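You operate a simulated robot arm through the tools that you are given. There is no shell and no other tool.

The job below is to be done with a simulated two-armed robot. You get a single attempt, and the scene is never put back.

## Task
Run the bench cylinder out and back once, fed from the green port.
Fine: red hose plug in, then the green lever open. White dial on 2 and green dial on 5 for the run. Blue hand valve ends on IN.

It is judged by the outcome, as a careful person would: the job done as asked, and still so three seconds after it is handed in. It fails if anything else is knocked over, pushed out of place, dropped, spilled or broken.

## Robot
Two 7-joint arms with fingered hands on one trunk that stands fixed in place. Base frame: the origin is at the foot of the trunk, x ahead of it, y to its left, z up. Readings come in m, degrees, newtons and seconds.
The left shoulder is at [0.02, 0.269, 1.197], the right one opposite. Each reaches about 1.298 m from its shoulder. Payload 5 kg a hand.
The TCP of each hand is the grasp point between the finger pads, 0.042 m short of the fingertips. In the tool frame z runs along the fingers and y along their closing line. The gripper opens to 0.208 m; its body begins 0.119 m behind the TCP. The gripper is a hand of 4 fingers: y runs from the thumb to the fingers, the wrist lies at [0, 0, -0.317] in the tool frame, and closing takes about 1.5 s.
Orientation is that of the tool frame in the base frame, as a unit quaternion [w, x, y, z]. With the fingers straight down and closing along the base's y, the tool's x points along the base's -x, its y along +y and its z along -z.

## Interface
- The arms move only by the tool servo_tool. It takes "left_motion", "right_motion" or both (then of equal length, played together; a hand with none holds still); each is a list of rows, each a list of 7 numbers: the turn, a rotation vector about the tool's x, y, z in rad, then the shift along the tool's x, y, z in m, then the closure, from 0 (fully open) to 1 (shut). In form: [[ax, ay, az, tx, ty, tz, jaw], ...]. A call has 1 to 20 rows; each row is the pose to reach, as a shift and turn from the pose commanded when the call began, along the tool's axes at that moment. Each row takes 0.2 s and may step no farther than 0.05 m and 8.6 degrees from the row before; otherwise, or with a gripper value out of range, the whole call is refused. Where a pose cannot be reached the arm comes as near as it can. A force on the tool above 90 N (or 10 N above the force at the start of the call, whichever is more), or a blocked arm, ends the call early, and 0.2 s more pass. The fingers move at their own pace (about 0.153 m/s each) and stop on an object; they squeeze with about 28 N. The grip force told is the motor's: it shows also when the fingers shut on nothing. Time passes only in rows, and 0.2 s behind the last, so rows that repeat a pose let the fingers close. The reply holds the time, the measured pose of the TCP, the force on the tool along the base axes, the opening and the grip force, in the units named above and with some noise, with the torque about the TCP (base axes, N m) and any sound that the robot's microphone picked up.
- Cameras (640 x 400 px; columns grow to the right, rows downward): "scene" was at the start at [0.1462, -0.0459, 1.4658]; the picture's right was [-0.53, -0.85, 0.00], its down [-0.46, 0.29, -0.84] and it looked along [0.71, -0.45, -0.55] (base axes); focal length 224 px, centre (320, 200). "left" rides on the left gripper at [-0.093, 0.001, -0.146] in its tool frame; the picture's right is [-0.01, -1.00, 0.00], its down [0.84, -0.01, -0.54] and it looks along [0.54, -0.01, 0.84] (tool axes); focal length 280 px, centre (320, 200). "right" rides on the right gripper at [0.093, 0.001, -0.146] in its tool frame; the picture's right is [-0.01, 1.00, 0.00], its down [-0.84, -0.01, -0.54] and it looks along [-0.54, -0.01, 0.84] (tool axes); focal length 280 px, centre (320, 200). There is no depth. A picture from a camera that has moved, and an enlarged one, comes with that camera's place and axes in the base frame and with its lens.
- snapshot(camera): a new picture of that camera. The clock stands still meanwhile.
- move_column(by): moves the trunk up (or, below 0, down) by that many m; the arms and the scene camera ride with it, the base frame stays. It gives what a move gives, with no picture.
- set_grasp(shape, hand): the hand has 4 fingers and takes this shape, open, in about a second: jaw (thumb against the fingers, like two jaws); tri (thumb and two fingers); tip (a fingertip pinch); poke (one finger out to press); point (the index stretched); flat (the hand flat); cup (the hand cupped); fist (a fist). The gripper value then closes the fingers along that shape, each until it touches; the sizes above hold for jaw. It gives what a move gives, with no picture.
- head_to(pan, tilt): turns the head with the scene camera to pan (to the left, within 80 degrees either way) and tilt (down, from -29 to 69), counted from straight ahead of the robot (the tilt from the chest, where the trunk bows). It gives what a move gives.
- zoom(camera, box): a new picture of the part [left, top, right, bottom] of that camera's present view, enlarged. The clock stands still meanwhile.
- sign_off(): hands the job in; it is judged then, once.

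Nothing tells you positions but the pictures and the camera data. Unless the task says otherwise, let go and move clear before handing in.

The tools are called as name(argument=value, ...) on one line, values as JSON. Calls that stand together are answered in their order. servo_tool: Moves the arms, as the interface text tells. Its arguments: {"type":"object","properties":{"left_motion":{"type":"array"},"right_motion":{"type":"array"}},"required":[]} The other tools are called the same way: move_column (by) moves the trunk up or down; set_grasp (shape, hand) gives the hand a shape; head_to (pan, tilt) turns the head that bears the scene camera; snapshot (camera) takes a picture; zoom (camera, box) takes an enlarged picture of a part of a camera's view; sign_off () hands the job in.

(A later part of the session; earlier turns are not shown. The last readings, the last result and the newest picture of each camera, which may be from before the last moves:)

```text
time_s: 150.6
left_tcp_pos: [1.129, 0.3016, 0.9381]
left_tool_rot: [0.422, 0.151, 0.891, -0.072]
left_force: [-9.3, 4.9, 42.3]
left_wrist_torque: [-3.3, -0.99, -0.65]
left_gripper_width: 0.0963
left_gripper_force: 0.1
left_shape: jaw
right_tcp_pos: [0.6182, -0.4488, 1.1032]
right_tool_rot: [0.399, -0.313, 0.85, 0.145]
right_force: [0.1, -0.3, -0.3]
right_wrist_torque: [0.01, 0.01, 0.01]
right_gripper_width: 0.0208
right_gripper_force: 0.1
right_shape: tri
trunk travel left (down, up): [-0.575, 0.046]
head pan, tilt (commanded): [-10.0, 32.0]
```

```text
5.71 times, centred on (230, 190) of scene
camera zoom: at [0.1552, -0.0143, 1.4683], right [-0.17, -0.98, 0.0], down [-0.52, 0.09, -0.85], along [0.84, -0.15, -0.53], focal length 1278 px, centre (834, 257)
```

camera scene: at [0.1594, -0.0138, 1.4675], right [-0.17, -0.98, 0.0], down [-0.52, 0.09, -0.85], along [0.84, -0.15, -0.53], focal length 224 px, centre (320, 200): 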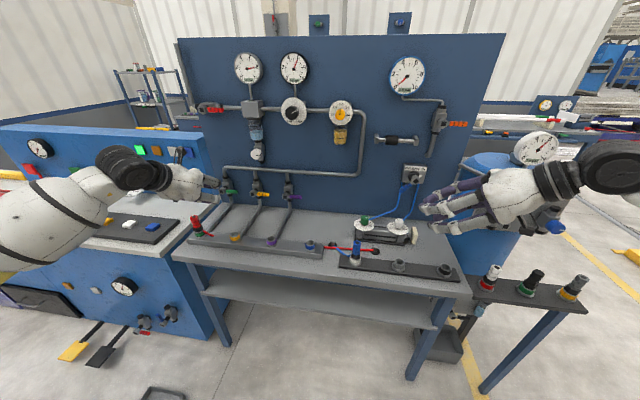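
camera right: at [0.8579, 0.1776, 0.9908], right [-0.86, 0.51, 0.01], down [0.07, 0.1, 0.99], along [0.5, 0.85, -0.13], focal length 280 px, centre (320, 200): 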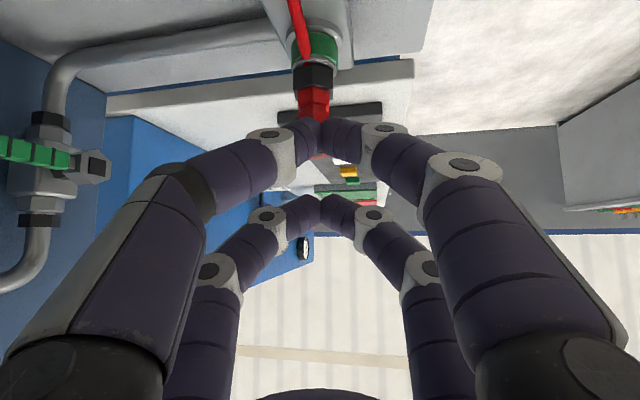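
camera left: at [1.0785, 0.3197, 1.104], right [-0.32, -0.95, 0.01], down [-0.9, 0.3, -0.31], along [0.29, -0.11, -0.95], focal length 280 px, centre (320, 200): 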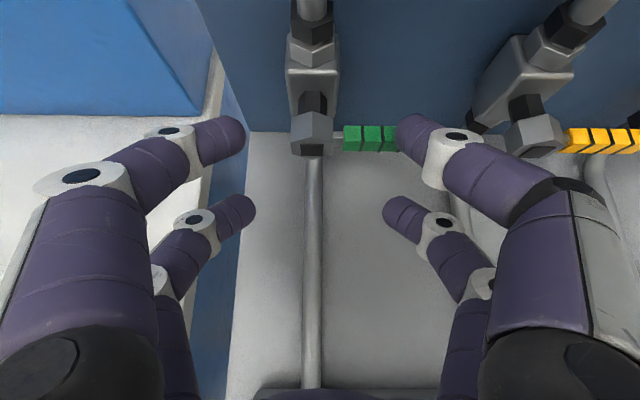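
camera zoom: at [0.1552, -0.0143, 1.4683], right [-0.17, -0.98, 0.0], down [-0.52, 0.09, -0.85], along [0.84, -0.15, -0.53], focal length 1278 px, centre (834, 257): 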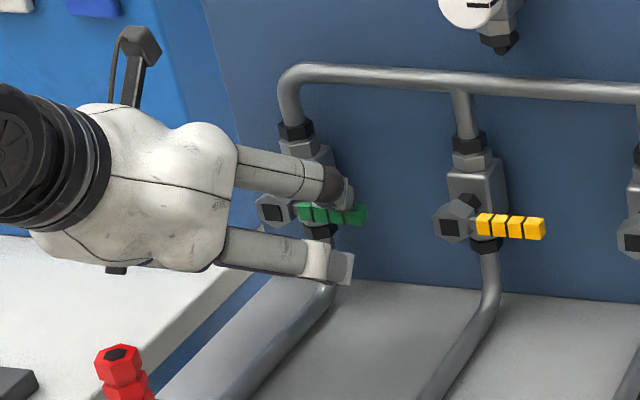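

The handle won't go down (42 N and no motion), so it must open upward. I'll release, back off, and bring the finger beneath the handle.

servo_tool(left_motion=[[0, 0, 0, -0.023, 0, -0.0192, 0.534], [0, 0, 0, 0.0027, 0, -0.0498, 0.534], [0, 0, 0, 0.0284, 0, -0.0804, 0.534], [0, 0, 0, 0.06, 0, -0.054, 0.534], [0, 0, 0, 0.0915, 0, -0.0275, 0.534], [0, 0, 0, 0.0915, 0, -0.0275, 0.534]])

snapshot(camera="left")

zoom(camera="scene", box=[160, 140, 280, 250])

```text
time_s: 152.0
left_tcp_pos: [1.0553, 0.3292, 0.8756]
left_tool_rot: [0.416, 0.151, 0.894, -0.07]
left_force: [-0.4, 0.2, 0.1]
left_wrist_torque: [0.02, 0.05, 0.03]
left_gripper_width: 0.097
left_gripper_force: 0.1
left_shape: jaw
right_tcp_pos: [0.621, -0.4482, 1.1018]
right_tool_rot: [0.397, -0.314, 0.85, 0.146]
right_force: [0.5, -0.9, 1.0]
right_wrist_torque: [0.03, -0.03, 0.0]
right_gripper_width: 0.0205
right_gripper_force: 0.0
right_shape: tri
trunk travel left (down, up): [-0.575, 0.046]
head pan, tilt (commanded): [-10.0, 32.0]
```

```text
taken
camera left: at [1.0066, 0.3455, 1.0413], right [-0.32, -0.95, 0.01], down [-0.9, 0.3, -0.3], along [0.28, -0.11, -0.95], focal length 280 px, centre (320, 200)
```

left: 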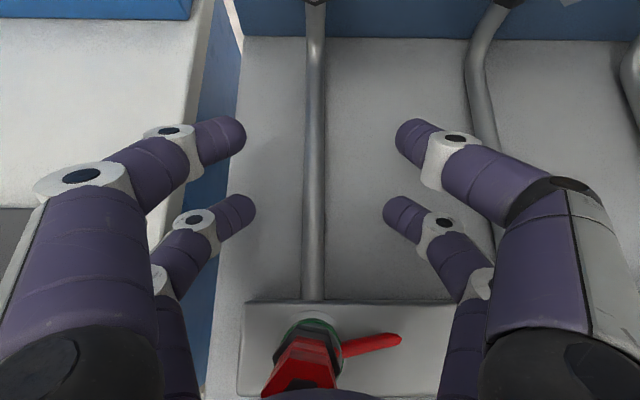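

```text
3.64 times, centred on (220, 195) of scene
camera zoom: at [0.1588, -0.0142, 1.4675], right [-0.17, -0.98, 0.0], down [-0.52, 0.09, -0.85], along [0.84, -0.15, -0.53], focal length 813 px, centre (684, 218)
```

zoom: 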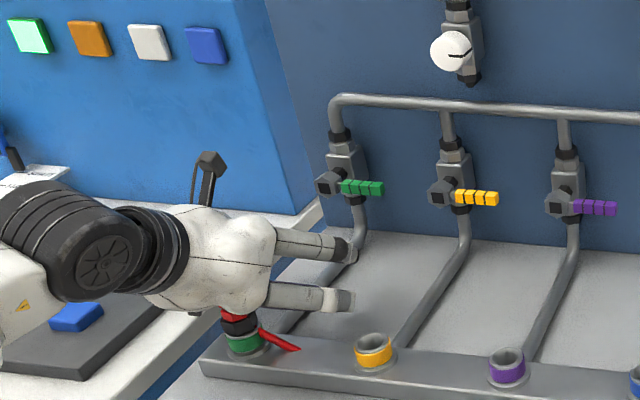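

My palm passes close above the red plug in this posture, so I'll raise straight up first, make the hand steeper (40°), and then come down in front of the handle with more room over the plug.

servo_tool(left_motion=[[0, 0, 0, -0.0383, 0, -0.0321, 0.534], [0, 0, 0, -0.0765, 0, -0.0642, 0.534], [0, 0.0873, 0, -0.0974, 0.0003, -0.0479, 0.534], [0, 0.1745, 0, -0.1183, 0.0006, -0.0315, 0.534], [0, 0.1745, 0, -0.1183, 0.0006, -0.0315, 0.534]])

snapshot(camera="left")

zoom(camera="scene", box=[160, 140, 280, 250])

```text
time_s: 153.2
left_tcp_pos: [1.105, 0.313, 0.9849]
left_tool_rot: [0.336, 0.157, 0.927, -0.058]
left_force: [0.2, 1.0, -0.3]
left_wrist_torque: [-0.1, -0.06, -0.05]
left_gripper_width: 0.0968
left_gripper_force: 0.0
left_shape: jaw
right_tcp_pos: [0.6229, -0.4466, 1.1008]
right_tool_rot: [0.398, -0.315, 0.849, 0.147]
right_force: [1.4, 1.3, -0.2]
right_wrist_torque: [-0.06, 0.06, -0.02]
right_gripper_width: 0.0208
right_gripper_force: 0.1
right_shape: tri
trunk travel left (down, up): [-0.575, 0.046]
head pan, tilt (commanded): [-10.0, 32.0]
```

```text
taken
camera left: at [1.0841, 0.3215, 1.1577], right [-0.32, -0.95, 0.01], down [-0.94, 0.31, -0.13], along [0.12, -0.05, -0.99], focal length 280 px, centre (320, 200)
```

left: 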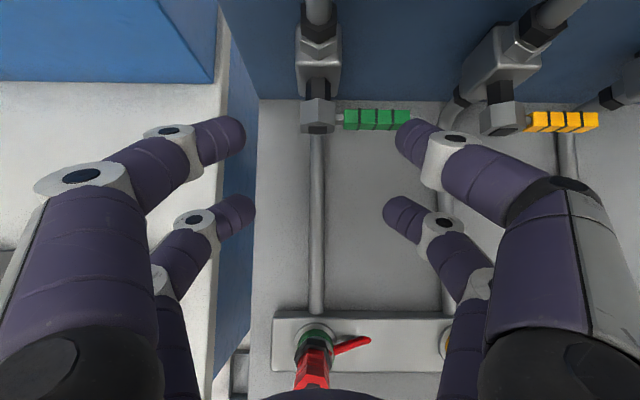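

```text
3.64 times, centred on (220, 195) of scene
camera zoom: at [0.1596, -0.0132, 1.4673], right [-0.17, -0.98, 0.0], down [-0.52, 0.09, -0.85], along [0.84, -0.15, -0.53], focal length 813 px, centre (684, 218)
```

zoom: 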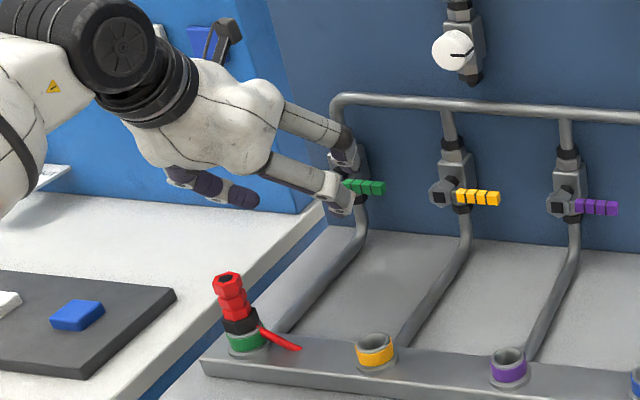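

Clear and the plug is undisturbed. Descending just in front of the handle to get below it.

servo_tool(left_motion=[[0, 0, 0, 0.0236, 0, 0.0281, 0.534], [0, 0, 0, 0.0471, 0, 0.0562, 0.534], [0, 0, 0, 0.0707, 0, 0.0843, 0.534], [0, 0, 0, 0.0707, 0, 0.0843, 0.534]])

snapshot(camera="left")

zoom(camera="scene", box=[160, 140, 280, 250])

```text
time_s: 154.2
left_tcp_pos: [1.1061, 0.3111, 0.8769]
left_tool_rot: [0.337, 0.157, 0.927, -0.056]
left_force: [0.1, -0.8, 0.6]
left_wrist_torque: [0.04, 0.05, 0.03]
left_gripper_width: 0.0965
left_gripper_force: 0.1
left_shape: jaw
right_tcp_pos: [0.6211, -0.4491, 1.1011]
right_tool_rot: [0.398, -0.313, 0.85, 0.146]
right_force: [0.3, -0.1, 0.1]
right_wrist_torque: [0.01, 0.02, -0.04]
right_gripper_width: 0.0207
right_gripper_force: 0.0
right_shape: tri
trunk travel left (down, up): [-0.575, 0.046]
head pan, tilt (commanded): [-10.0, 32.0]
```

```text
taken
camera left: at [1.083, 0.3188, 1.0504], right [-0.32, -0.95, 0.01], down [-0.94, 0.32, -0.13], along [0.12, -0.05, -0.99], focal length 280 px, centre (320, 200)
```

left: 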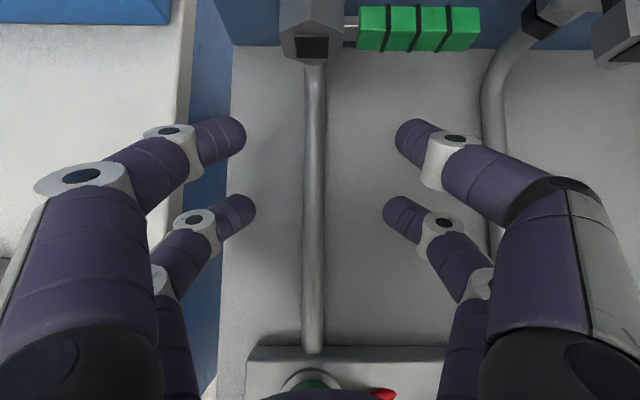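

```text
3.64 times, centred on (220, 195) of scene
camera zoom: at [0.1587, -0.0143, 1.4676], right [-0.17, -0.98, 0.0], down [-0.52, 0.09, -0.85], along [0.84, -0.15, -0.53], focal length 813 px, centre (684, 218)
```

zoom: 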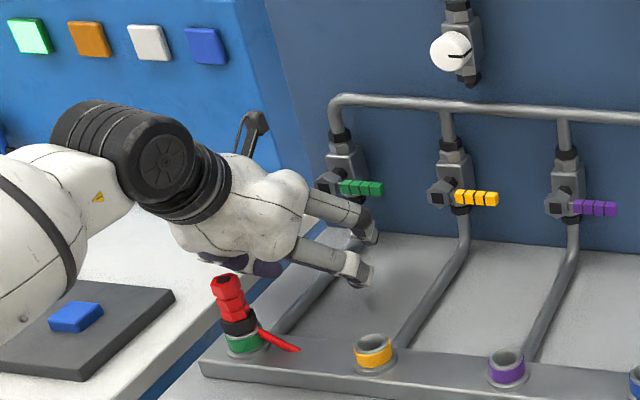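

Below the handle now, with no contact. I'll move forward under it and start lifting.

servo_tool(left_motion=[[0, 0, 0, -0.0115, 0, 0.0096, 0.534], [0, 0, 0, -0.0214, 0, 0.018, 0.534], [0, 0, 0, -0.0311, 0, 0.0065, 0.534], [0, 0, 0, -0.0407, 0, -0.005, 0.534], [0, 0, 0, -0.0504, 0, -0.0165, 0.534]])

snapshot(camera="left")

zoom(camera="scene", box=[190, 155, 270, 225])

```text
time_s: 155.4
left_tcp_pos: [1.1314, 0.3037, 0.9219]
left_tool_rot: [0.337, 0.158, 0.926, -0.057]
left_force: [-2.0, 0.4, 0.2]
left_wrist_torque: [0.06, -0.01, -0.07]
left_gripper_width: 0.0969
left_gripper_force: 0.0
left_shape: jaw
right_tcp_pos: [0.6214, -0.4481, 1.101]
right_tool_rot: [0.397, -0.313, 0.85, 0.145]
right_force: [-0.1, 0.0, 0.0]
right_wrist_torque: [0.01, -0.03, -0.02]
right_gripper_width: 0.0205
right_gripper_force: 0.1
right_shape: tri
trunk travel left (down, up): [-0.575, 0.046]
head pan, tilt (commanded): [-10.0, 32.0]
```

```text
taken
camera left: at [1.1099, 0.311, 1.096], right [-0.32, -0.95, 0.01], down [-0.94, 0.32, -0.13], along [0.12, -0.05, -0.99], focal length 280 px, centre (320, 200)
```

left: 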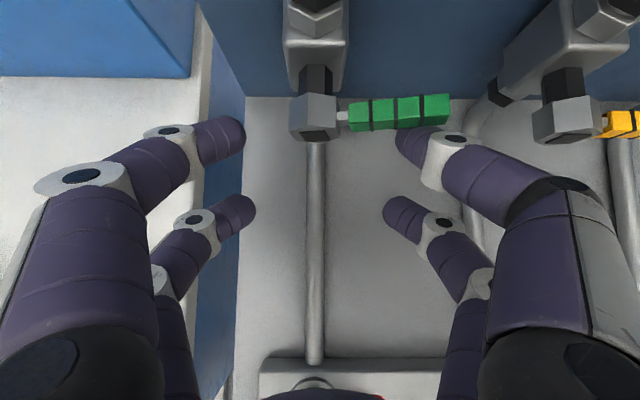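

```text
5.71 times, centred on (230, 190) of scene
camera zoom: at [0.1585, -0.0143, 1.4676], right [-0.17, -0.98, 0.0], down [-0.52, 0.09, -0.85], along [0.84, -0.15, -0.53], focal length 1278 px, centre (834, 257)
```

zoom: 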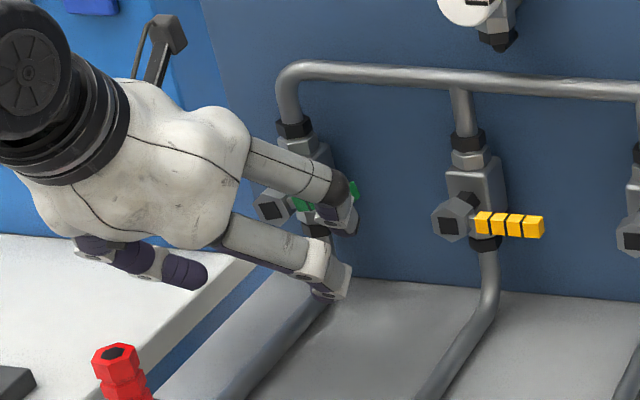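

The handle is turning upward with hardly any force. Continuing the lift.

servo_tool(left_motion=[[0, 0, 0, -0.0096, 0, -0.0115, 0.534], [0, 0, 0, -0.0193, 0, -0.023, 0.534], [0, 0, 0, -0.0289, 0, -0.0345, 0.534], [0, 0, 0, -0.0386, 0, -0.046, 0.534], [0, 0, 0, -0.0386, 0, -0.046, 0.534]])

snapshot(camera="left")

zoom(camera="scene", box=[190, 145, 270, 215])

```text
time_s: 156.6
left_tcp_pos: [1.1314, 0.3031, 0.9824]
left_tool_rot: [0.336, 0.158, 0.927, -0.058]
left_force: [0.0, -0.5, 0.5]
left_wrist_torque: [-0.05, -0.01, -0.05]
left_gripper_width: 0.0977
left_gripper_force: 0.0
left_shape: jaw
right_tcp_pos: [0.622, -0.4489, 1.1008]
right_tool_rot: [0.398, -0.314, 0.85, 0.146]
right_force: [-0.5, 0.4, 0.8]
right_wrist_torque: [-0.01, 0.01, -0.01]
right_gripper_width: 0.0208
right_gripper_force: 0.1
right_shape: tri
trunk travel left (down, up): [-0.575, 0.046]
head pan, tilt (commanded): [-10.0, 32.0]
```

```text
taken
camera left: at [1.1094, 0.3106, 1.155], right [-0.32, -0.95, 0.01], down [-0.94, 0.32, -0.13], along [0.12, -0.05, -0.99], focal length 280 px, centre (320, 200)
```

left: 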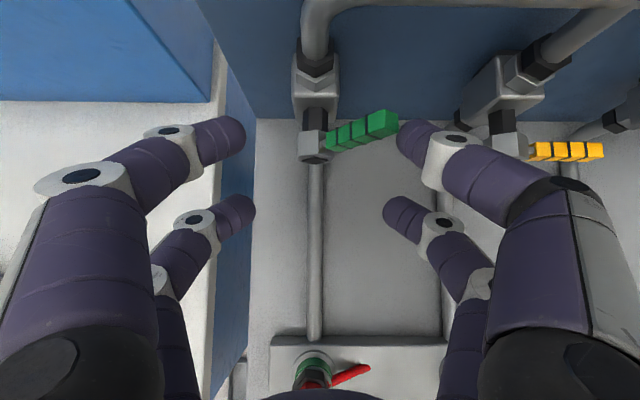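

```text
5.71 times, centred on (230, 180) of scene
camera zoom: at [0.1593, -0.014, 1.4674], right [-0.17, -0.98, 0.0], down [-0.52, 0.09, -0.85], along [0.84, -0.15, -0.53], focal length 1278 px, centre (834, 314)
```

zoom: 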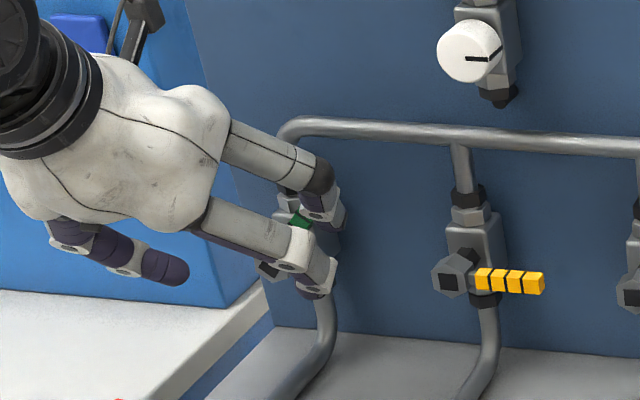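

The handle is up about 55°. Now closing the jaw so that the right finger brings it to vertical.

servo_tool(left_motion=[[0, 0, 0, 0, 0, 0, 0.6], [0, 0, 0, 0, 0, 0, 0.68], [0, 0, 0, 0, 0, 0, 0.76], [0, 0, 0, 0, 0, 0, 0.84], [0, 0, 0, 0, 0, 0, 0.9], [0, 0, 0, 0, 0, 0, 0.93], [0, 0, 0, 0, 0, 0, 0.93]])

snapshot(camera="left")

zoom(camera="scene", box=[190, 145, 270, 215])

```text
time_s: 158.2
left_tcp_pos: [1.1305, 0.3031, 0.9814]
left_tool_rot: [0.337, 0.156, 0.927, -0.057]
left_force: [0.1, 0.6, -0.1]
left_wrist_torque: [0.03, 0.0, 0.02]
left_gripper_width: 0.0148
left_gripper_force: 0.0
left_shape: jaw
right_tcp_pos: [0.6207, -0.4493, 1.1002]
right_tool_rot: [0.397, -0.313, 0.85, 0.145]
right_force: [-0.2, -0.1, -0.4]
right_wrist_torque: [0.02, 0.0, -0.01]
right_gripper_width: 0.0207
right_gripper_force: 0.1
right_shape: tri
trunk travel left (down, up): [-0.575, 0.046]
head pan, tilt (commanded): [-10.0, 32.0]
```

```text
taken
camera left: at [1.1094, 0.3114, 1.1546], right [-0.32, -0.95, 0.01], down [-0.94, 0.32, -0.13], along [0.12, -0.05, -0.99], focal length 280 px, centre (320, 200)
```

left: 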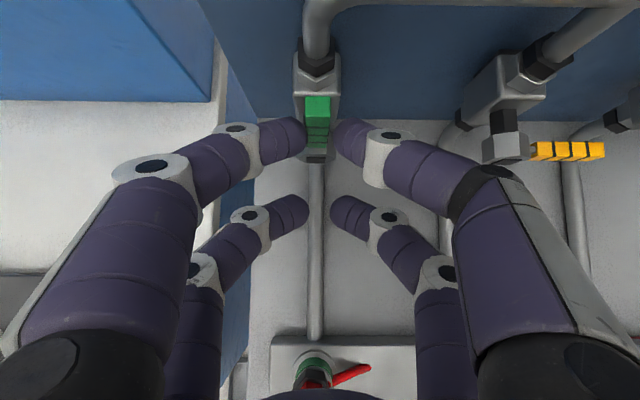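

```text
5.71 times, centred on (230, 180) of scene
camera zoom: at [0.1591, -0.0138, 1.4674], right [-0.17, -0.98, 0.0], down [-0.52, 0.09, -0.85], along [0.84, -0.15, -0.53], focal length 1278 px, centre (834, 314)
```

zoom: 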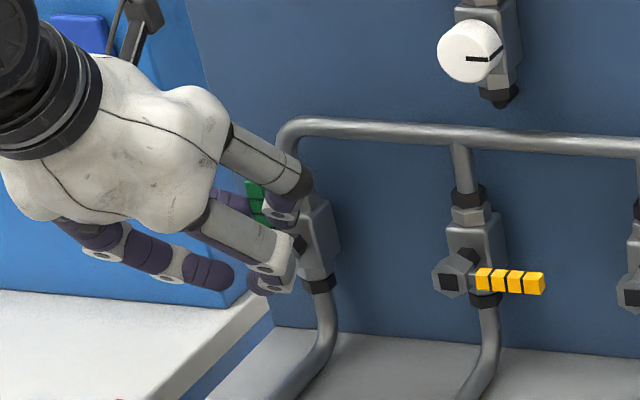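

The green lever is now upright, in line with its pipe: open. I'll open the fingers and back away.

servo_tool(left_motion=[[0, 0, 0, 0, 0, 0, 0.7], [0, 0, 0, 0, 0, 0, 0.534], [0, 0, 0, 0, 0, 0, 0.534], [0, 0, 0, 0.0184, 0, -0.0384, 0.534], [0, 0, 0, 0.0368, 0, -0.0768, 0.534], [0, 0, 0, 0.03, 0, -0.115, 0.534], [0, 0, 0, 0.03, 0, -0.155, 0.534], [0, 0, 0, 0.03, 0, -0.195, 0.534], [0, 0, 0, 0.03, 0, -0.195, 0.534]])

snapshot(camera="scene")

zoom(camera="scene", box=[185, 40, 375, 215])

zoom(camera="scene", box=[360, 40, 480, 190])

zoom(camera="scene", box=[185, 160, 265, 250])

```text
time_s: 160.2
left_tcp_pos: [0.9914, 0.3516, 1.1099]
left_tool_rot: [0.336, 0.157, 0.927, -0.058]
left_force: [1.2, -0.1, -0.3]
left_wrist_torque: [-0.02, -0.04, -0.01]
left_gripper_width: 0.0964
left_gripper_force: 0.1
left_shape: jaw
right_tcp_pos: [0.6216, -0.4484, 1.0997]
right_tool_rot: [0.397, -0.313, 0.85, 0.146]
right_force: [-0.8, -0.3, 0.1]
right_wrist_torque: [0.01, 0.01, 0.0]
right_gripper_width: 0.0211
right_gripper_force: 0.0
right_shape: tri
trunk travel left (down, up): [-0.575, 0.046]
head pan, tilt (commanded): [-10.0, 32.0]
```

```text
taken
camera scene: at [0.1595, -0.0138, 1.4672], right [-0.17, -0.98, 0.0], down [-0.52, 0.09, -0.85], along [0.83, -0.15, -0.53], focal length 224 px, centre (320, 200)
```

scene: 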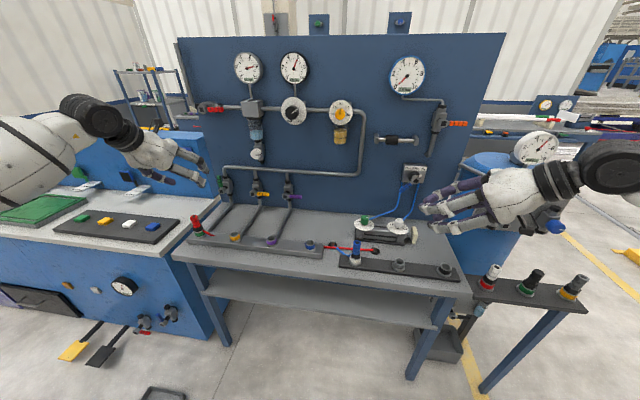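

```text
2.29 times, centred on (280, 128) of scene
camera zoom: at [0.1595, -0.0138, 1.4672], right [-0.17, -0.98, 0.0], down [-0.52, 0.09, -0.85], along [0.83, -0.15, -0.53], focal length 511 px, centre (411, 366)
```

zoom: 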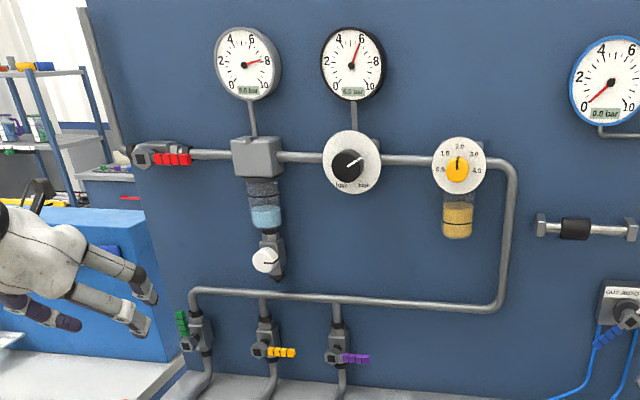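

```text
2.67 times, centred on (420, 115) of scene
camera zoom: at [0.1595, -0.0138, 1.4672], right [-0.17, -0.98, 0.0], down [-0.52, 0.09, -0.85], along [0.83, -0.15, -0.53], focal length 596 px, centre (53, 427)
```

zoom: 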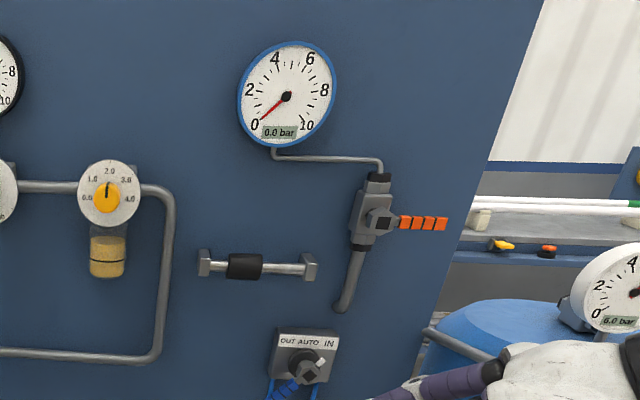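

```text
4.44 times, centred on (225, 205) of scene
camera zoom: at [0.1595, -0.0138, 1.4672], right [-0.17, -0.98, 0.0], down [-0.52, 0.09, -0.85], along [0.83, -0.15, -0.53], focal length 994 px, centre (742, 178)
```

zoom: 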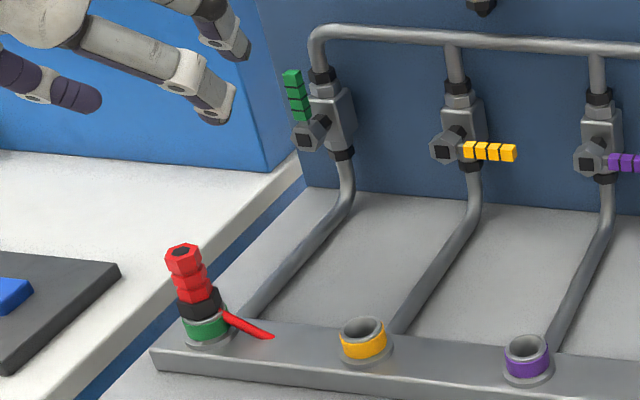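

Green plug in, green lever open, nothing hissing. Now the right hand goes to the hand valve: I'll straddle its blue handle with the fingers so I can swing it to OUT and later back to IN.

servo_tool(right_motion=[[0.1012, 0, 0.085, -0.0029, -0.0107, 0.0132, 0.8], [0.2024, 0, 0.17, -0.0058, -0.0214, 0.0264, 0.7], [0.3036, 0, 0.2549, -0.0087, -0.0321, 0.0396, 0.6], [0.4048, 0, 0.3399, -0.0116, -0.0428, 0.0528, 0.6], [0.506, 0, 0.4249, -0.0146, -0.0535, 0.066, 0.6], [0.6072, 0, 0.5099, -0.0175, -0.0642, 0.0792, 0.6], [0.7084, 0, 0.5949, -0.0204, -0.0749, 0.0924, 0.6], [0.8095, 0, 0.6799, -0.0233, -0.0856, 0.1056, 0.6], [0.8095, 0, 0.6799, -0.0233, -0.0856, 0.1056, 0.6]])

snapshot(camera="right")

zoom(camera="right", box=[230, 100, 430, 260])

```text
time_s: 162.2
left_tcp_pos: [0.9909, 0.3505, 1.1121]
left_tool_rot: [0.337, 0.158, 0.926, -0.058]
left_force: [0.6, -0.2, 0.6]
left_wrist_torque: [0.0, 0.01, 0.05]
left_gripper_width: 0.0963
left_gripper_force: 0.1
left_shape: jaw
right_tcp_pos: [0.75, -0.452, 1.0497]
right_tool_rot: [0.417, 0.16, 0.892, -0.073]
right_force: [0.1, -0.1, -0.4]
right_wrist_torque: [0.01, -0.04, 0.04]
right_gripper_width: 0.083
right_gripper_force: 0.1
right_shape: tri
trunk travel left (down, up): [-0.575, 0.046]
head pan, tilt (commanded): [-10.0, 32.0]
```

```text
taken
camera right: at [0.5874, -0.3915, 1.071], right [0.35, 0.93, 0.01], down [0.11, -0.06, 0.99], along [0.93, -0.35, -0.13], focal length 280 px, centre (320, 200)
```

right: 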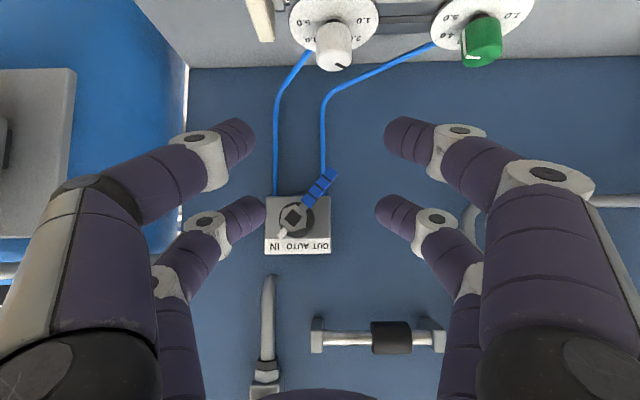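

```text
2.50 times, centred on (330, 180) of right
camera zoom: at [0.5874, -0.3915, 1.071], right [0.35, 0.93, 0.01], down [0.11, -0.06, 0.99], along [0.93, -0.35, -0.13], focal length 701 px, centre (295, 250)
```

zoom: 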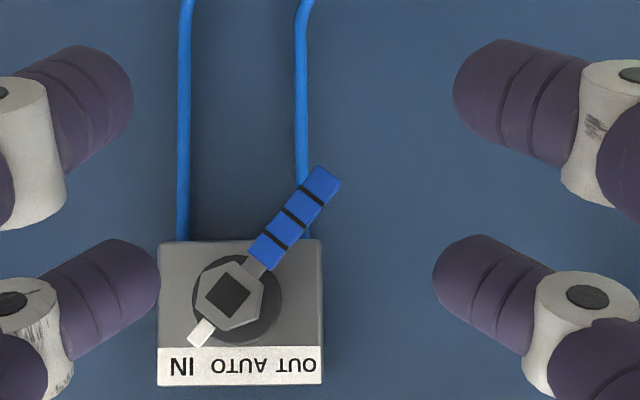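

I see the valve clearly: hub at u≈-0.21, the blue handle 40° off vertical toward the left, pointer on IN. I'll move in so the fingertips straddle the handle.

servo_tool(right_motion=[[0, 0, 0, -0.0003, 0.0026, 0.0431, 0.6], [0, 0, 0, -0.0006, 0.0051, 0.0862, 0.6], [0, 0, 0, -0.0199, 0.0055, 0.1092, 0.6], [0, 0, 0, -0.0392, 0.0059, 0.1323, 0.6], [0, 0, 0, -0.0392, 0.0059, 0.1323, 0.6]])

snapshot(camera="right")

zoom(camera="scene", box=[360, 140, 460, 220])

```text
time_s: 163.4
left_tcp_pos: [0.9926, 0.3511, 1.1125]
left_tool_rot: [0.336, 0.157, 0.927, -0.057]
left_force: [-0.5, -0.2, -0.6]
left_wrist_torque: [0.03, 0.02, -0.03]
left_gripper_width: 0.0962
left_gripper_force: 0.0
left_shape: jaw
right_tcp_pos: [0.8695, -0.4881, 0.9924]
right_tool_rot: [0.417, 0.159, 0.892, -0.074]
right_force: [0.0, 0.2, -0.3]
right_wrist_torque: [0.01, 0.04, 0.02]
right_gripper_width: 0.0831
right_gripper_force: 0.0
right_shape: tri
trunk travel left (down, up): [-0.575, 0.046]
head pan, tilt (commanded): [-10.0, 32.0]
```

```text
taken
camera right: at [0.7083, -0.4273, 1.0146], right [0.35, 0.94, 0.01], down [0.11, -0.06, 0.99], along [0.93, -0.35, -0.13], focal length 280 px, centre (320, 200)
```

right: 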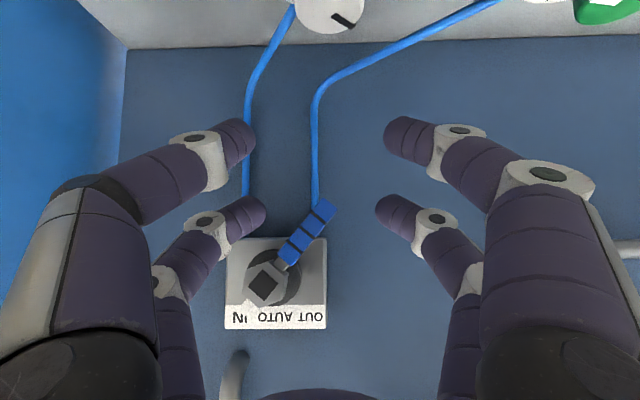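

```text
5.00 times, centred on (410, 180) of scene
camera zoom: at [0.1592, -0.0141, 1.4675], right [-0.17, -0.98, 0.0], down [-0.52, 0.09, -0.85], along [0.84, -0.15, -0.53], focal length 1118 px, centre (-130, 300)
```

zoom: 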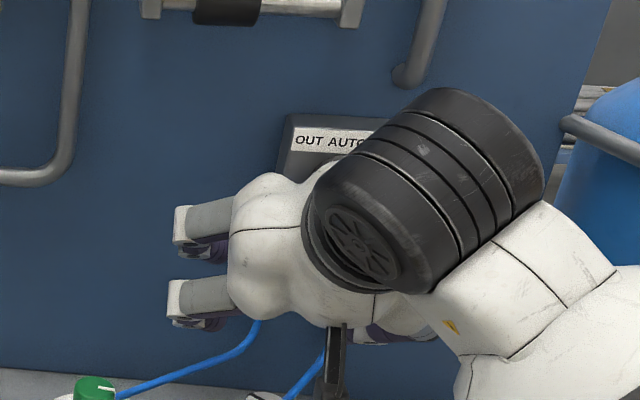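

The handle sits between my fingertips at the right depth. Now I push it over to the right, toward OUT.

servo_tool(right_motion=[[0, 0, 0, -0.0038, 0, -0.0032, 0.6], [0, 0, 0, -0.0038, -0.02, -0.0032, 0.6], [0, 0, 0, -0.0038, -0.04, -0.0032, 0.6], [0, 0, 0, -0.0038, -0.055, -0.0032, 0.6], [0, 0, 0, -0.0038, -0.07, -0.0032, 0.6], [0, 0, 0, -0.0038, -0.085, -0.0032, 0.6], [0, 0, 0, -0.0038, -0.097, -0.0032, 0.6], [0, 0, 0, -0.0038, -0.105, -0.0032, 0.6]])

snapshot(camera="right")

zoom(camera="scene", box=[330, 140, 480, 280])

```text
time_s: 165.2
left_tcp_pos: [0.9931, 0.3505, 1.112]
left_tool_rot: [0.337, 0.158, 0.926, -0.058]
left_force: [0.0, 0.3, -0.3]
left_wrist_torque: [-0.01, 0.02, 0.0]
left_gripper_width: 0.0963
left_gripper_force: 0.1
left_shape: jaw
right_tcp_pos: [0.8348, -0.5885, 0.9981]
right_tool_rot: [0.417, 0.16, 0.892, -0.075]
right_force: [0.5, 0.1, -0.3]
right_wrist_torque: [0.0, 0.01, 0.0]
right_gripper_width: 0.0833
right_gripper_force: 0.2
right_shape: tri
trunk travel left (down, up): [-0.575, 0.046]
head pan, tilt (commanded): [-10.0, 32.0]
```

```text
taken
camera right: at [0.6721, -0.528, 1.0203], right [0.35, 0.94, 0.01], down [0.12, -0.06, 0.99], along [0.93, -0.35, -0.13], focal length 280 px, centre (320, 200)
```

right: 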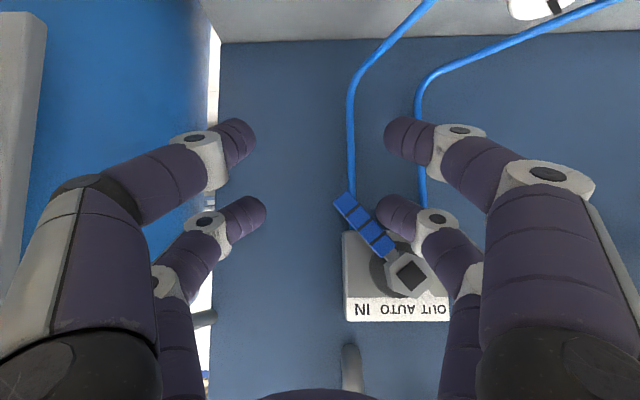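

```text
2.86 times, centred on (405, 210) of scene
camera zoom: at [0.1592, -0.014, 1.4674], right [-0.17, -0.98, 0.0], down [-0.52, 0.09, -0.85], along [0.84, -0.15, -0.53], focal length 639 px, centre (77, 171)
```

zoom: 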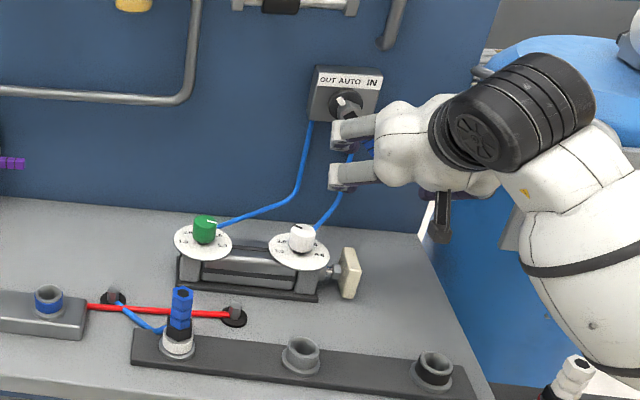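

The handle is over to OUT (pointer toward OUT). I'll wait a moment and watch whether the cylinder extends.

servo_tool(right_motion=[[0, 0, 0, 0, 0, 0, 0.6], [0, 0, 0, 0, 0, 0, 0.6], [0, 0, 0, 0, 0, 0, 0.6], [0, 0, 0, 0, 0, 0, 0.6]])

zoom(camera="scene", box=[330, 140, 480, 280])

zoom(camera="scene", box=[390, 155, 440, 195])

zoom(camera="right", box=[320, 170, 470, 330])

```text
time_s: 166.2
left_tcp_pos: [0.9924, 0.353, 1.1121]
left_tool_rot: [0.336, 0.158, 0.927, -0.057]
left_force: [-0.3, 0.7, 0.7]
left_wrist_torque: [0.01, -0.02, 0.01]
left_gripper_width: 0.0966
left_gripper_force: 0.1
left_shape: jaw
right_tcp_pos: [0.835, -0.5887, 0.9985]
right_tool_rot: [0.417, 0.159, 0.892, -0.074]
right_force: [0.3, -0.3, -0.7]
right_wrist_torque: [0.02, -0.01, 0.02]
right_gripper_width: 0.0832
right_gripper_force: 0.2
right_shape: tri
trunk travel left (down, up): [-0.575, 0.046]
head pan, tilt (commanded): [-10.0, 32.0]
```

```text
2.86 times, centred on (405, 210) of scene
camera zoom: at [0.1592, -0.014, 1.4674], right [-0.17, -0.98, 0.0], down [-0.52, 0.09, -0.85], along [0.84, -0.15, -0.53], focal length 639 px, centre (77, 171)
```

zoom: 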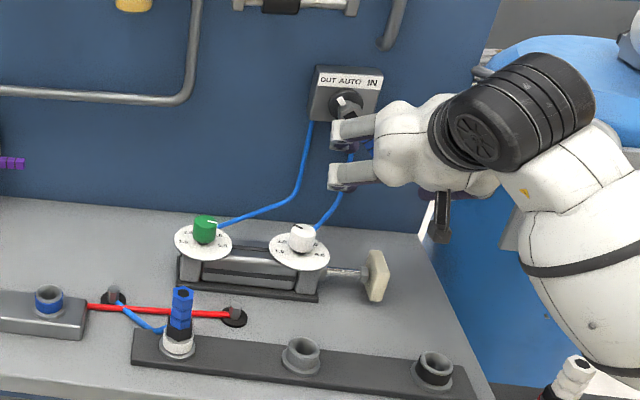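

```text
10.00 times, centred on (415, 175) of scene
camera zoom: at [0.1592, -0.014, 1.4674], right [-0.17, -0.98, 0.0], down [-0.52, 0.09, -0.85], along [0.84, -0.15, -0.53], focal length 2236 px, centre (-630, 450)
```

zoom: 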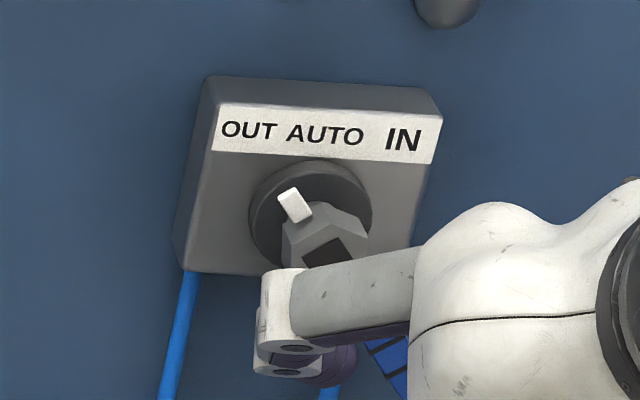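

```text
2.50 times, centred on (395, 250) of right
camera zoom: at [0.6725, -0.5273, 1.0204], right [0.35, 0.94, 0.01], down [0.11, -0.06, 0.99], along [0.93, -0.35, -0.13], focal length 701 px, centre (132, 75)
```

zoom: 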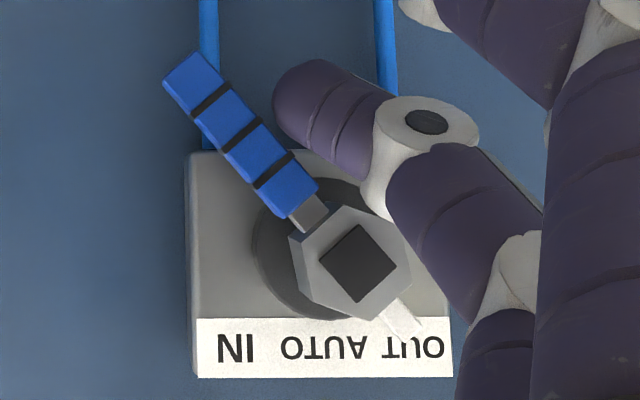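

The cylinder rod is moving out. I'll wait until it is fully extended.

servo_tool(right_motion=[[0, 0, 0, 0, 0, 0, 0.6], [0, 0, 0, 0, 0, 0, 0.6], [0, 0, 0, 0, 0, 0, 0.6], [0, 0, 0, 0, 0, 0, 0.6], [0, 0, 0, 0, 0, 0, 0.6], [0, 0, 0, 0, 0, 0, 0.6], [0, 0, 0, 0, 0, 0, 0.6], [0, 0, 0, 0, 0, 0, 0.6], [0, 0, 0, 0, 0, 0, 0.6], [0, 0, 0, 0, 0, 0, 0.6]])

zoom(camera="scene", box=[330, 140, 480, 280])

servo_tool(right_motion=[[0, 0, 0, 0, 0, 0, 0.6], [0, 0, 0, 0, 0, 0, 0.6], [0, 0, 0, 0, 0, 0, 0.6], [0, 0, 0, 0, 0, 0, 0.6], [0, 0, 0, 0, 0, 0, 0.6], [0, 0, 0, 0, 0, 0, 0.6], [0, 0, 0, 0, 0, 0, 0.6], [0, 0, 0, 0, 0, 0, 0.6], [0, 0, 0, 0, 0, 0, 0.6], [0, 0, 0, 0, 0, 0, 0.6]])

zoom(camera="scene", box=[330, 140, 480, 280])

```text
time_s: 168.4
left_tcp_pos: [0.992, 0.3517, 1.1112]
left_tool_rot: [0.337, 0.158, 0.927, -0.057]
left_force: [0.5, -1.6, -0.1]
left_wrist_torque: [-0.01, 0.02, 0.02]
left_gripper_width: 0.0965
left_gripper_force: 0.1
left_shape: jaw
right_tcp_pos: [0.8341, -0.5888, 0.9988]
right_tool_rot: [0.417, 0.159, 0.892, -0.073]
right_force: [0.0, -0.5, 0.0]
right_wrist_torque: [-0.02, 0.01, 0.0]
right_gripper_width: 0.0833
right_gripper_force: 0.0
right_shape: tri
trunk travel left (down, up): [-0.575, 0.046]
head pan, tilt (commanded): [-10.0, 32.0]
```

```text
2.86 times, centred on (405, 210) of scene
camera zoom: at [0.1592, -0.014, 1.4674], right [-0.17, -0.98, 0.0], down [-0.52, 0.09, -0.85], along [0.84, -0.15, -0.53], focal length 639 px, centre (77, 171)
```

zoom: 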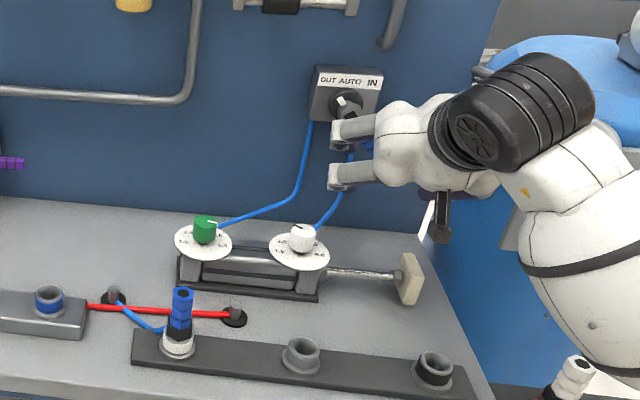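

```text
time_s: 170.6
left_tcp_pos: [0.9924, 0.3512, 1.1112]
left_tool_rot: [0.336, 0.158, 0.927, -0.056]
left_force: [0.2, 0.5, -0.2]
left_wrist_torque: [0.02, 0.0, 0.04]
left_gripper_width: 0.0965
left_gripper_force: 0.1
left_shape: jaw
right_tcp_pos: [0.8343, -0.588, 0.9979]
right_tool_rot: [0.417, 0.159, 0.892, -0.074]
right_force: [0.5, 0.4, 0.9]
right_wrist_torque: [0.0, 0.0, 0.0]
right_gripper_width: 0.0832
right_gripper_force: 0.1
right_shape: tri
trunk travel left (down, up): [-0.575, 0.046]
head pan, tilt (commanded): [-10.0, 32.0]
```

```text
2.86 times, centred on (405, 210) of scene
camera zoom: at [0.1592, -0.014, 1.4674], right [-0.17, -0.98, 0.0], down [-0.52, 0.09, -0.85], along [0.84, -0.15, -0.53], focal length 639 px, centre (77, 171)
```

zoom: 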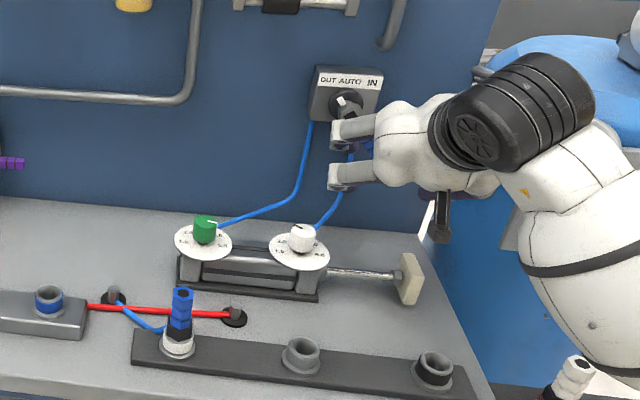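

The rod is fully out and has stopped. Now I swing the handle back to IN with the other finger.

servo_tool(right_motion=[[0, 0, 0, 0, 0.025, 0, 0.6], [0, 0, 0, 0, 0.045, 0, 0.6], [0, 0, 0, 0, 0.06, 0, 0.6], [0, 0, 0, 0, 0.075, 0, 0.6], [0, 0, 0, 0, 0.09, 0, 0.6], [0, 0, 0, 0, 0.105, 0, 0.6], [0, 0, 0, 0, 0.117, 0, 0.6], [0, 0, 0, 0, 0.127, 0, 0.6], [0, 0, 0, 0, 0.127, 0, 0.6]])

snapshot(camera="right")

zoom(camera="right", box=[190, 170, 340, 330])

zoom(camera="scene", box=[330, 140, 480, 280])

```text
time_s: 172.6
left_tcp_pos: [0.9916, 0.3522, 1.1116]
left_tool_rot: [0.337, 0.157, 0.926, -0.057]
left_force: [0.3, -0.2, -0.5]
left_wrist_torque: [0.01, 0.02, -0.01]
left_gripper_width: 0.0964
left_gripper_force: 0.0
left_shape: jaw
right_tcp_pos: [0.8766, -0.4672, 0.9986]
right_tool_rot: [0.417, 0.158, 0.892, -0.073]
right_force: [0.1, 0.6, 0.6]
right_wrist_torque: [0.02, -0.04, 0.0]
right_gripper_width: 0.0836
right_gripper_force: 0.1
right_shape: tri
trunk travel left (down, up): [-0.575, 0.046]
head pan, tilt (commanded): [-10.0, 32.0]
```

```text
taken
camera right: at [0.7161, -0.4068, 1.0208], right [0.35, 0.94, 0.01], down [0.11, -0.06, 0.99], along [0.93, -0.35, -0.13], focal length 280 px, centre (320, 200)
```

right: 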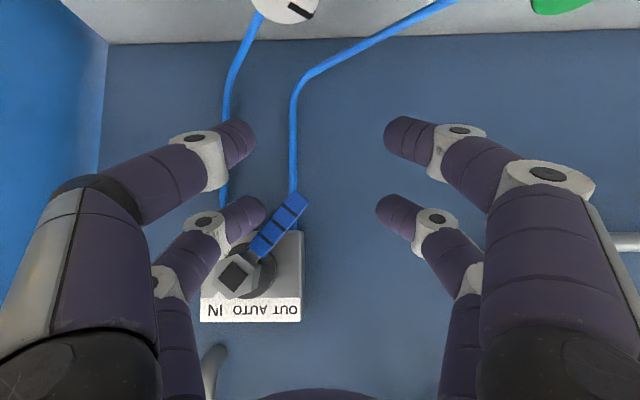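

```text
2.50 times, centred on (265, 250) of right
camera zoom: at [0.7161, -0.4068, 1.0208], right [0.35, 0.94, 0.01], down [0.11, -0.06, 0.99], along [0.93, -0.35, -0.13], focal length 701 px, centre (458, 75)
```

zoom: 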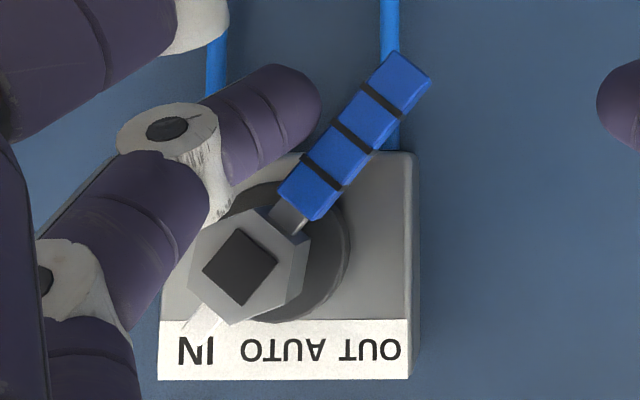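

```text
2.86 times, centred on (405, 210) of scene
camera zoom: at [0.1592, -0.014, 1.4674], right [-0.17, -0.98, 0.0], down [-0.52, 0.09, -0.85], along [0.84, -0.15, -0.53], focal length 639 px, centre (77, 171)
```

zoom: 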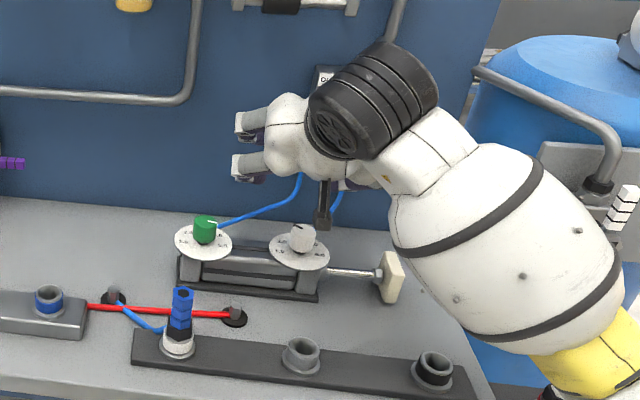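

The valve is back on IN and the rod is retracting. I'll withdraw the right hand straight back from the handle.

servo_tool(right_motion=[[0, 0, 0, 0.0161, 0.004, -0.0192, 0.6], [0, 0, 0, 0.0386, 0.004, -0.0461, 0.6], [0, 0, 0, 0.0643, 0.004, -0.0768, 0.6], [0, 0, 0, 0.0743, 0.004, -0.1168, 0.6], [0, 0, 0, 0.0743, 0.004, -0.1568, 0.6], [0, 0, 0, 0.0743, 0.004, -0.1568, 0.6]])

snapshot(camera="scene")

zoom(camera="scene", box=[330, 150, 470, 270])

snapshot(camera="right")

```text
time_s: 174.0
left_tcp_pos: [0.9934, 0.3508, 1.1098]
left_tool_rot: [0.336, 0.157, 0.927, -0.058]
left_force: [0.6, 0.5, -1.0]
left_wrist_torque: [-0.03, -0.03, -0.07]
left_gripper_width: 0.0963
left_gripper_force: 0.0
left_shape: jaw
right_tcp_pos: [0.7226, -0.4065, 1.0412]
right_tool_rot: [0.417, 0.159, 0.892, -0.074]
right_force: [-0.1, 0.9, 0.7]
right_wrist_torque: [-0.02, 0.03, -0.04]
right_gripper_width: 0.0833
right_gripper_force: 0.1
right_shape: tri
trunk travel left (down, up): [-0.575, 0.046]
head pan, tilt (commanded): [-10.0, 32.0]
```

```text
taken
camera scene: at [0.1601, -0.0136, 1.4671], right [-0.17, -0.98, 0.0], down [-0.52, 0.09, -0.85], along [0.83, -0.15, -0.53], focal length 224 px, centre (320, 200)
```

scene: 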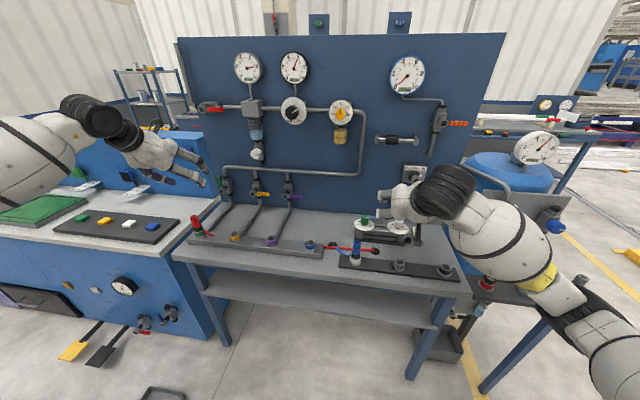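

```text
3.33 times, centred on (400, 210) of scene
camera zoom: at [0.1601, -0.0136, 1.4671], right [-0.17, -0.98, 0.0], down [-0.52, 0.09, -0.85], along [0.83, -0.15, -0.53], focal length 745 px, centre (53, 167)
```

zoom: 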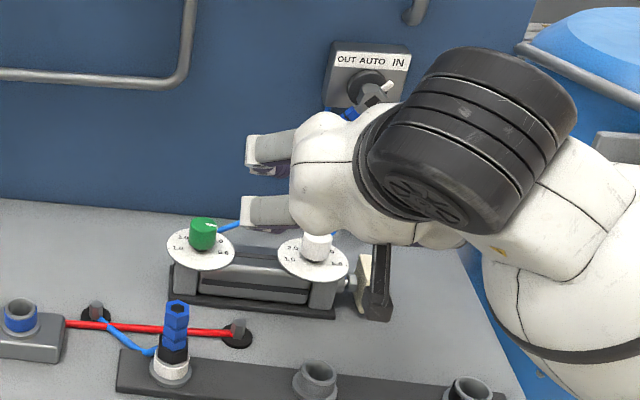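

```text
taken
camera right: at [0.5601, -0.3459, 1.0629], right [0.35, 0.94, 0.01], down [0.12, -0.06, 0.99], along [0.93, -0.35, -0.13], focal length 280 px, centre (320, 200)
```

right: 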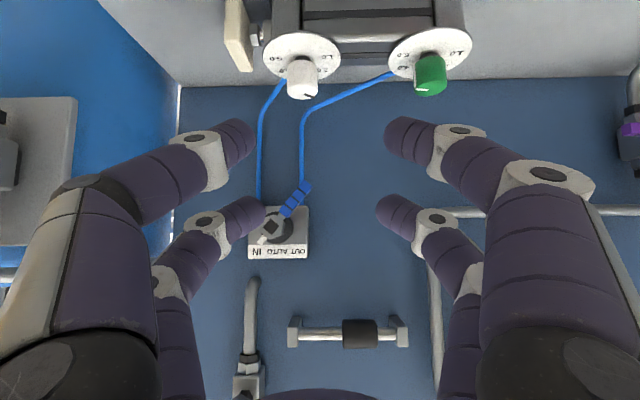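

The rod is fully back and the pointer stands on IN. I'll pull the right hand well clear and check everything once more.

servo_tool(right_motion=[[0, 0.0, 0, 0.0058, -0.0103, -0.0345, 0.6], [0, 0.1247, 0, 0.0115, -0.0206, -0.06, 0.6], [0, 0.2494, 0, 0.0173, -0.0309, -0.085, 0.6], [0, 0.3741, 0, 0.0231, -0.0413, -0.107, 0.6], [0, 0.4989, 0, 0.0289, -0.0516, -0.129, 0.6], [0, 0.6236, 0, 0.0346, -0.0619, -0.15, 0.6], [0, 0.7483, 0, 0.0404, -0.0722, -0.1714, 0.6], [0, 0.873, 0, 0.0404, -0.0722, -0.1714, 0.6], [0, 0.873, 0, 0.0404, -0.0722, -0.1714, 0.6]])

snapshot(camera="scene")

zoom(camera="scene", box=[340, 150, 460, 270])

```text
time_s: 176.0
left_tcp_pos: [0.9912, 0.3526, 1.1111]
left_tool_rot: [0.337, 0.158, 0.926, -0.058]
left_force: [-0.7, 0.0, 1.0]
left_wrist_torque: [0.02, 0.03, 0.04]
left_gripper_width: 0.0967
left_gripper_force: 0.1
left_shape: jaw
right_tcp_pos: [0.5466, -0.4207, 1.1227]
right_tool_rot: [0.0, 0.175, 0.985, 0.0]
right_force: [0.1, -0.8, -0.1]
right_wrist_torque: [0.02, -0.03, -0.02]
right_gripper_width: 0.0834
right_gripper_force: 0.1
right_shape: tri
trunk travel left (down, up): [-0.575, 0.046]
head pan, tilt (commanded): [-10.0, 32.0]
```

```text
taken
camera scene: at [0.1588, -0.0142, 1.4675], right [-0.17, -0.98, 0.0], down [-0.52, 0.09, -0.85], along [0.84, -0.15, -0.53], focal length 224 px, centre (320, 200)
```

scene: 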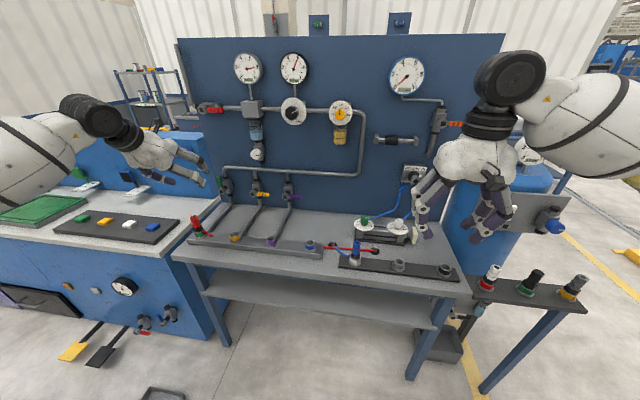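

```text
3.33 times, centred on (400, 210) of scene
camera zoom: at [0.1588, -0.0142, 1.4675], right [-0.17, -0.98, 0.0], down [-0.52, 0.09, -0.85], along [0.84, -0.15, -0.53], focal length 745 px, centre (53, 167)
```

zoom: 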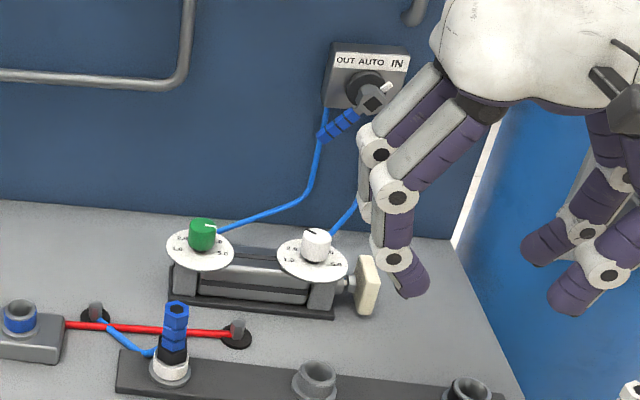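

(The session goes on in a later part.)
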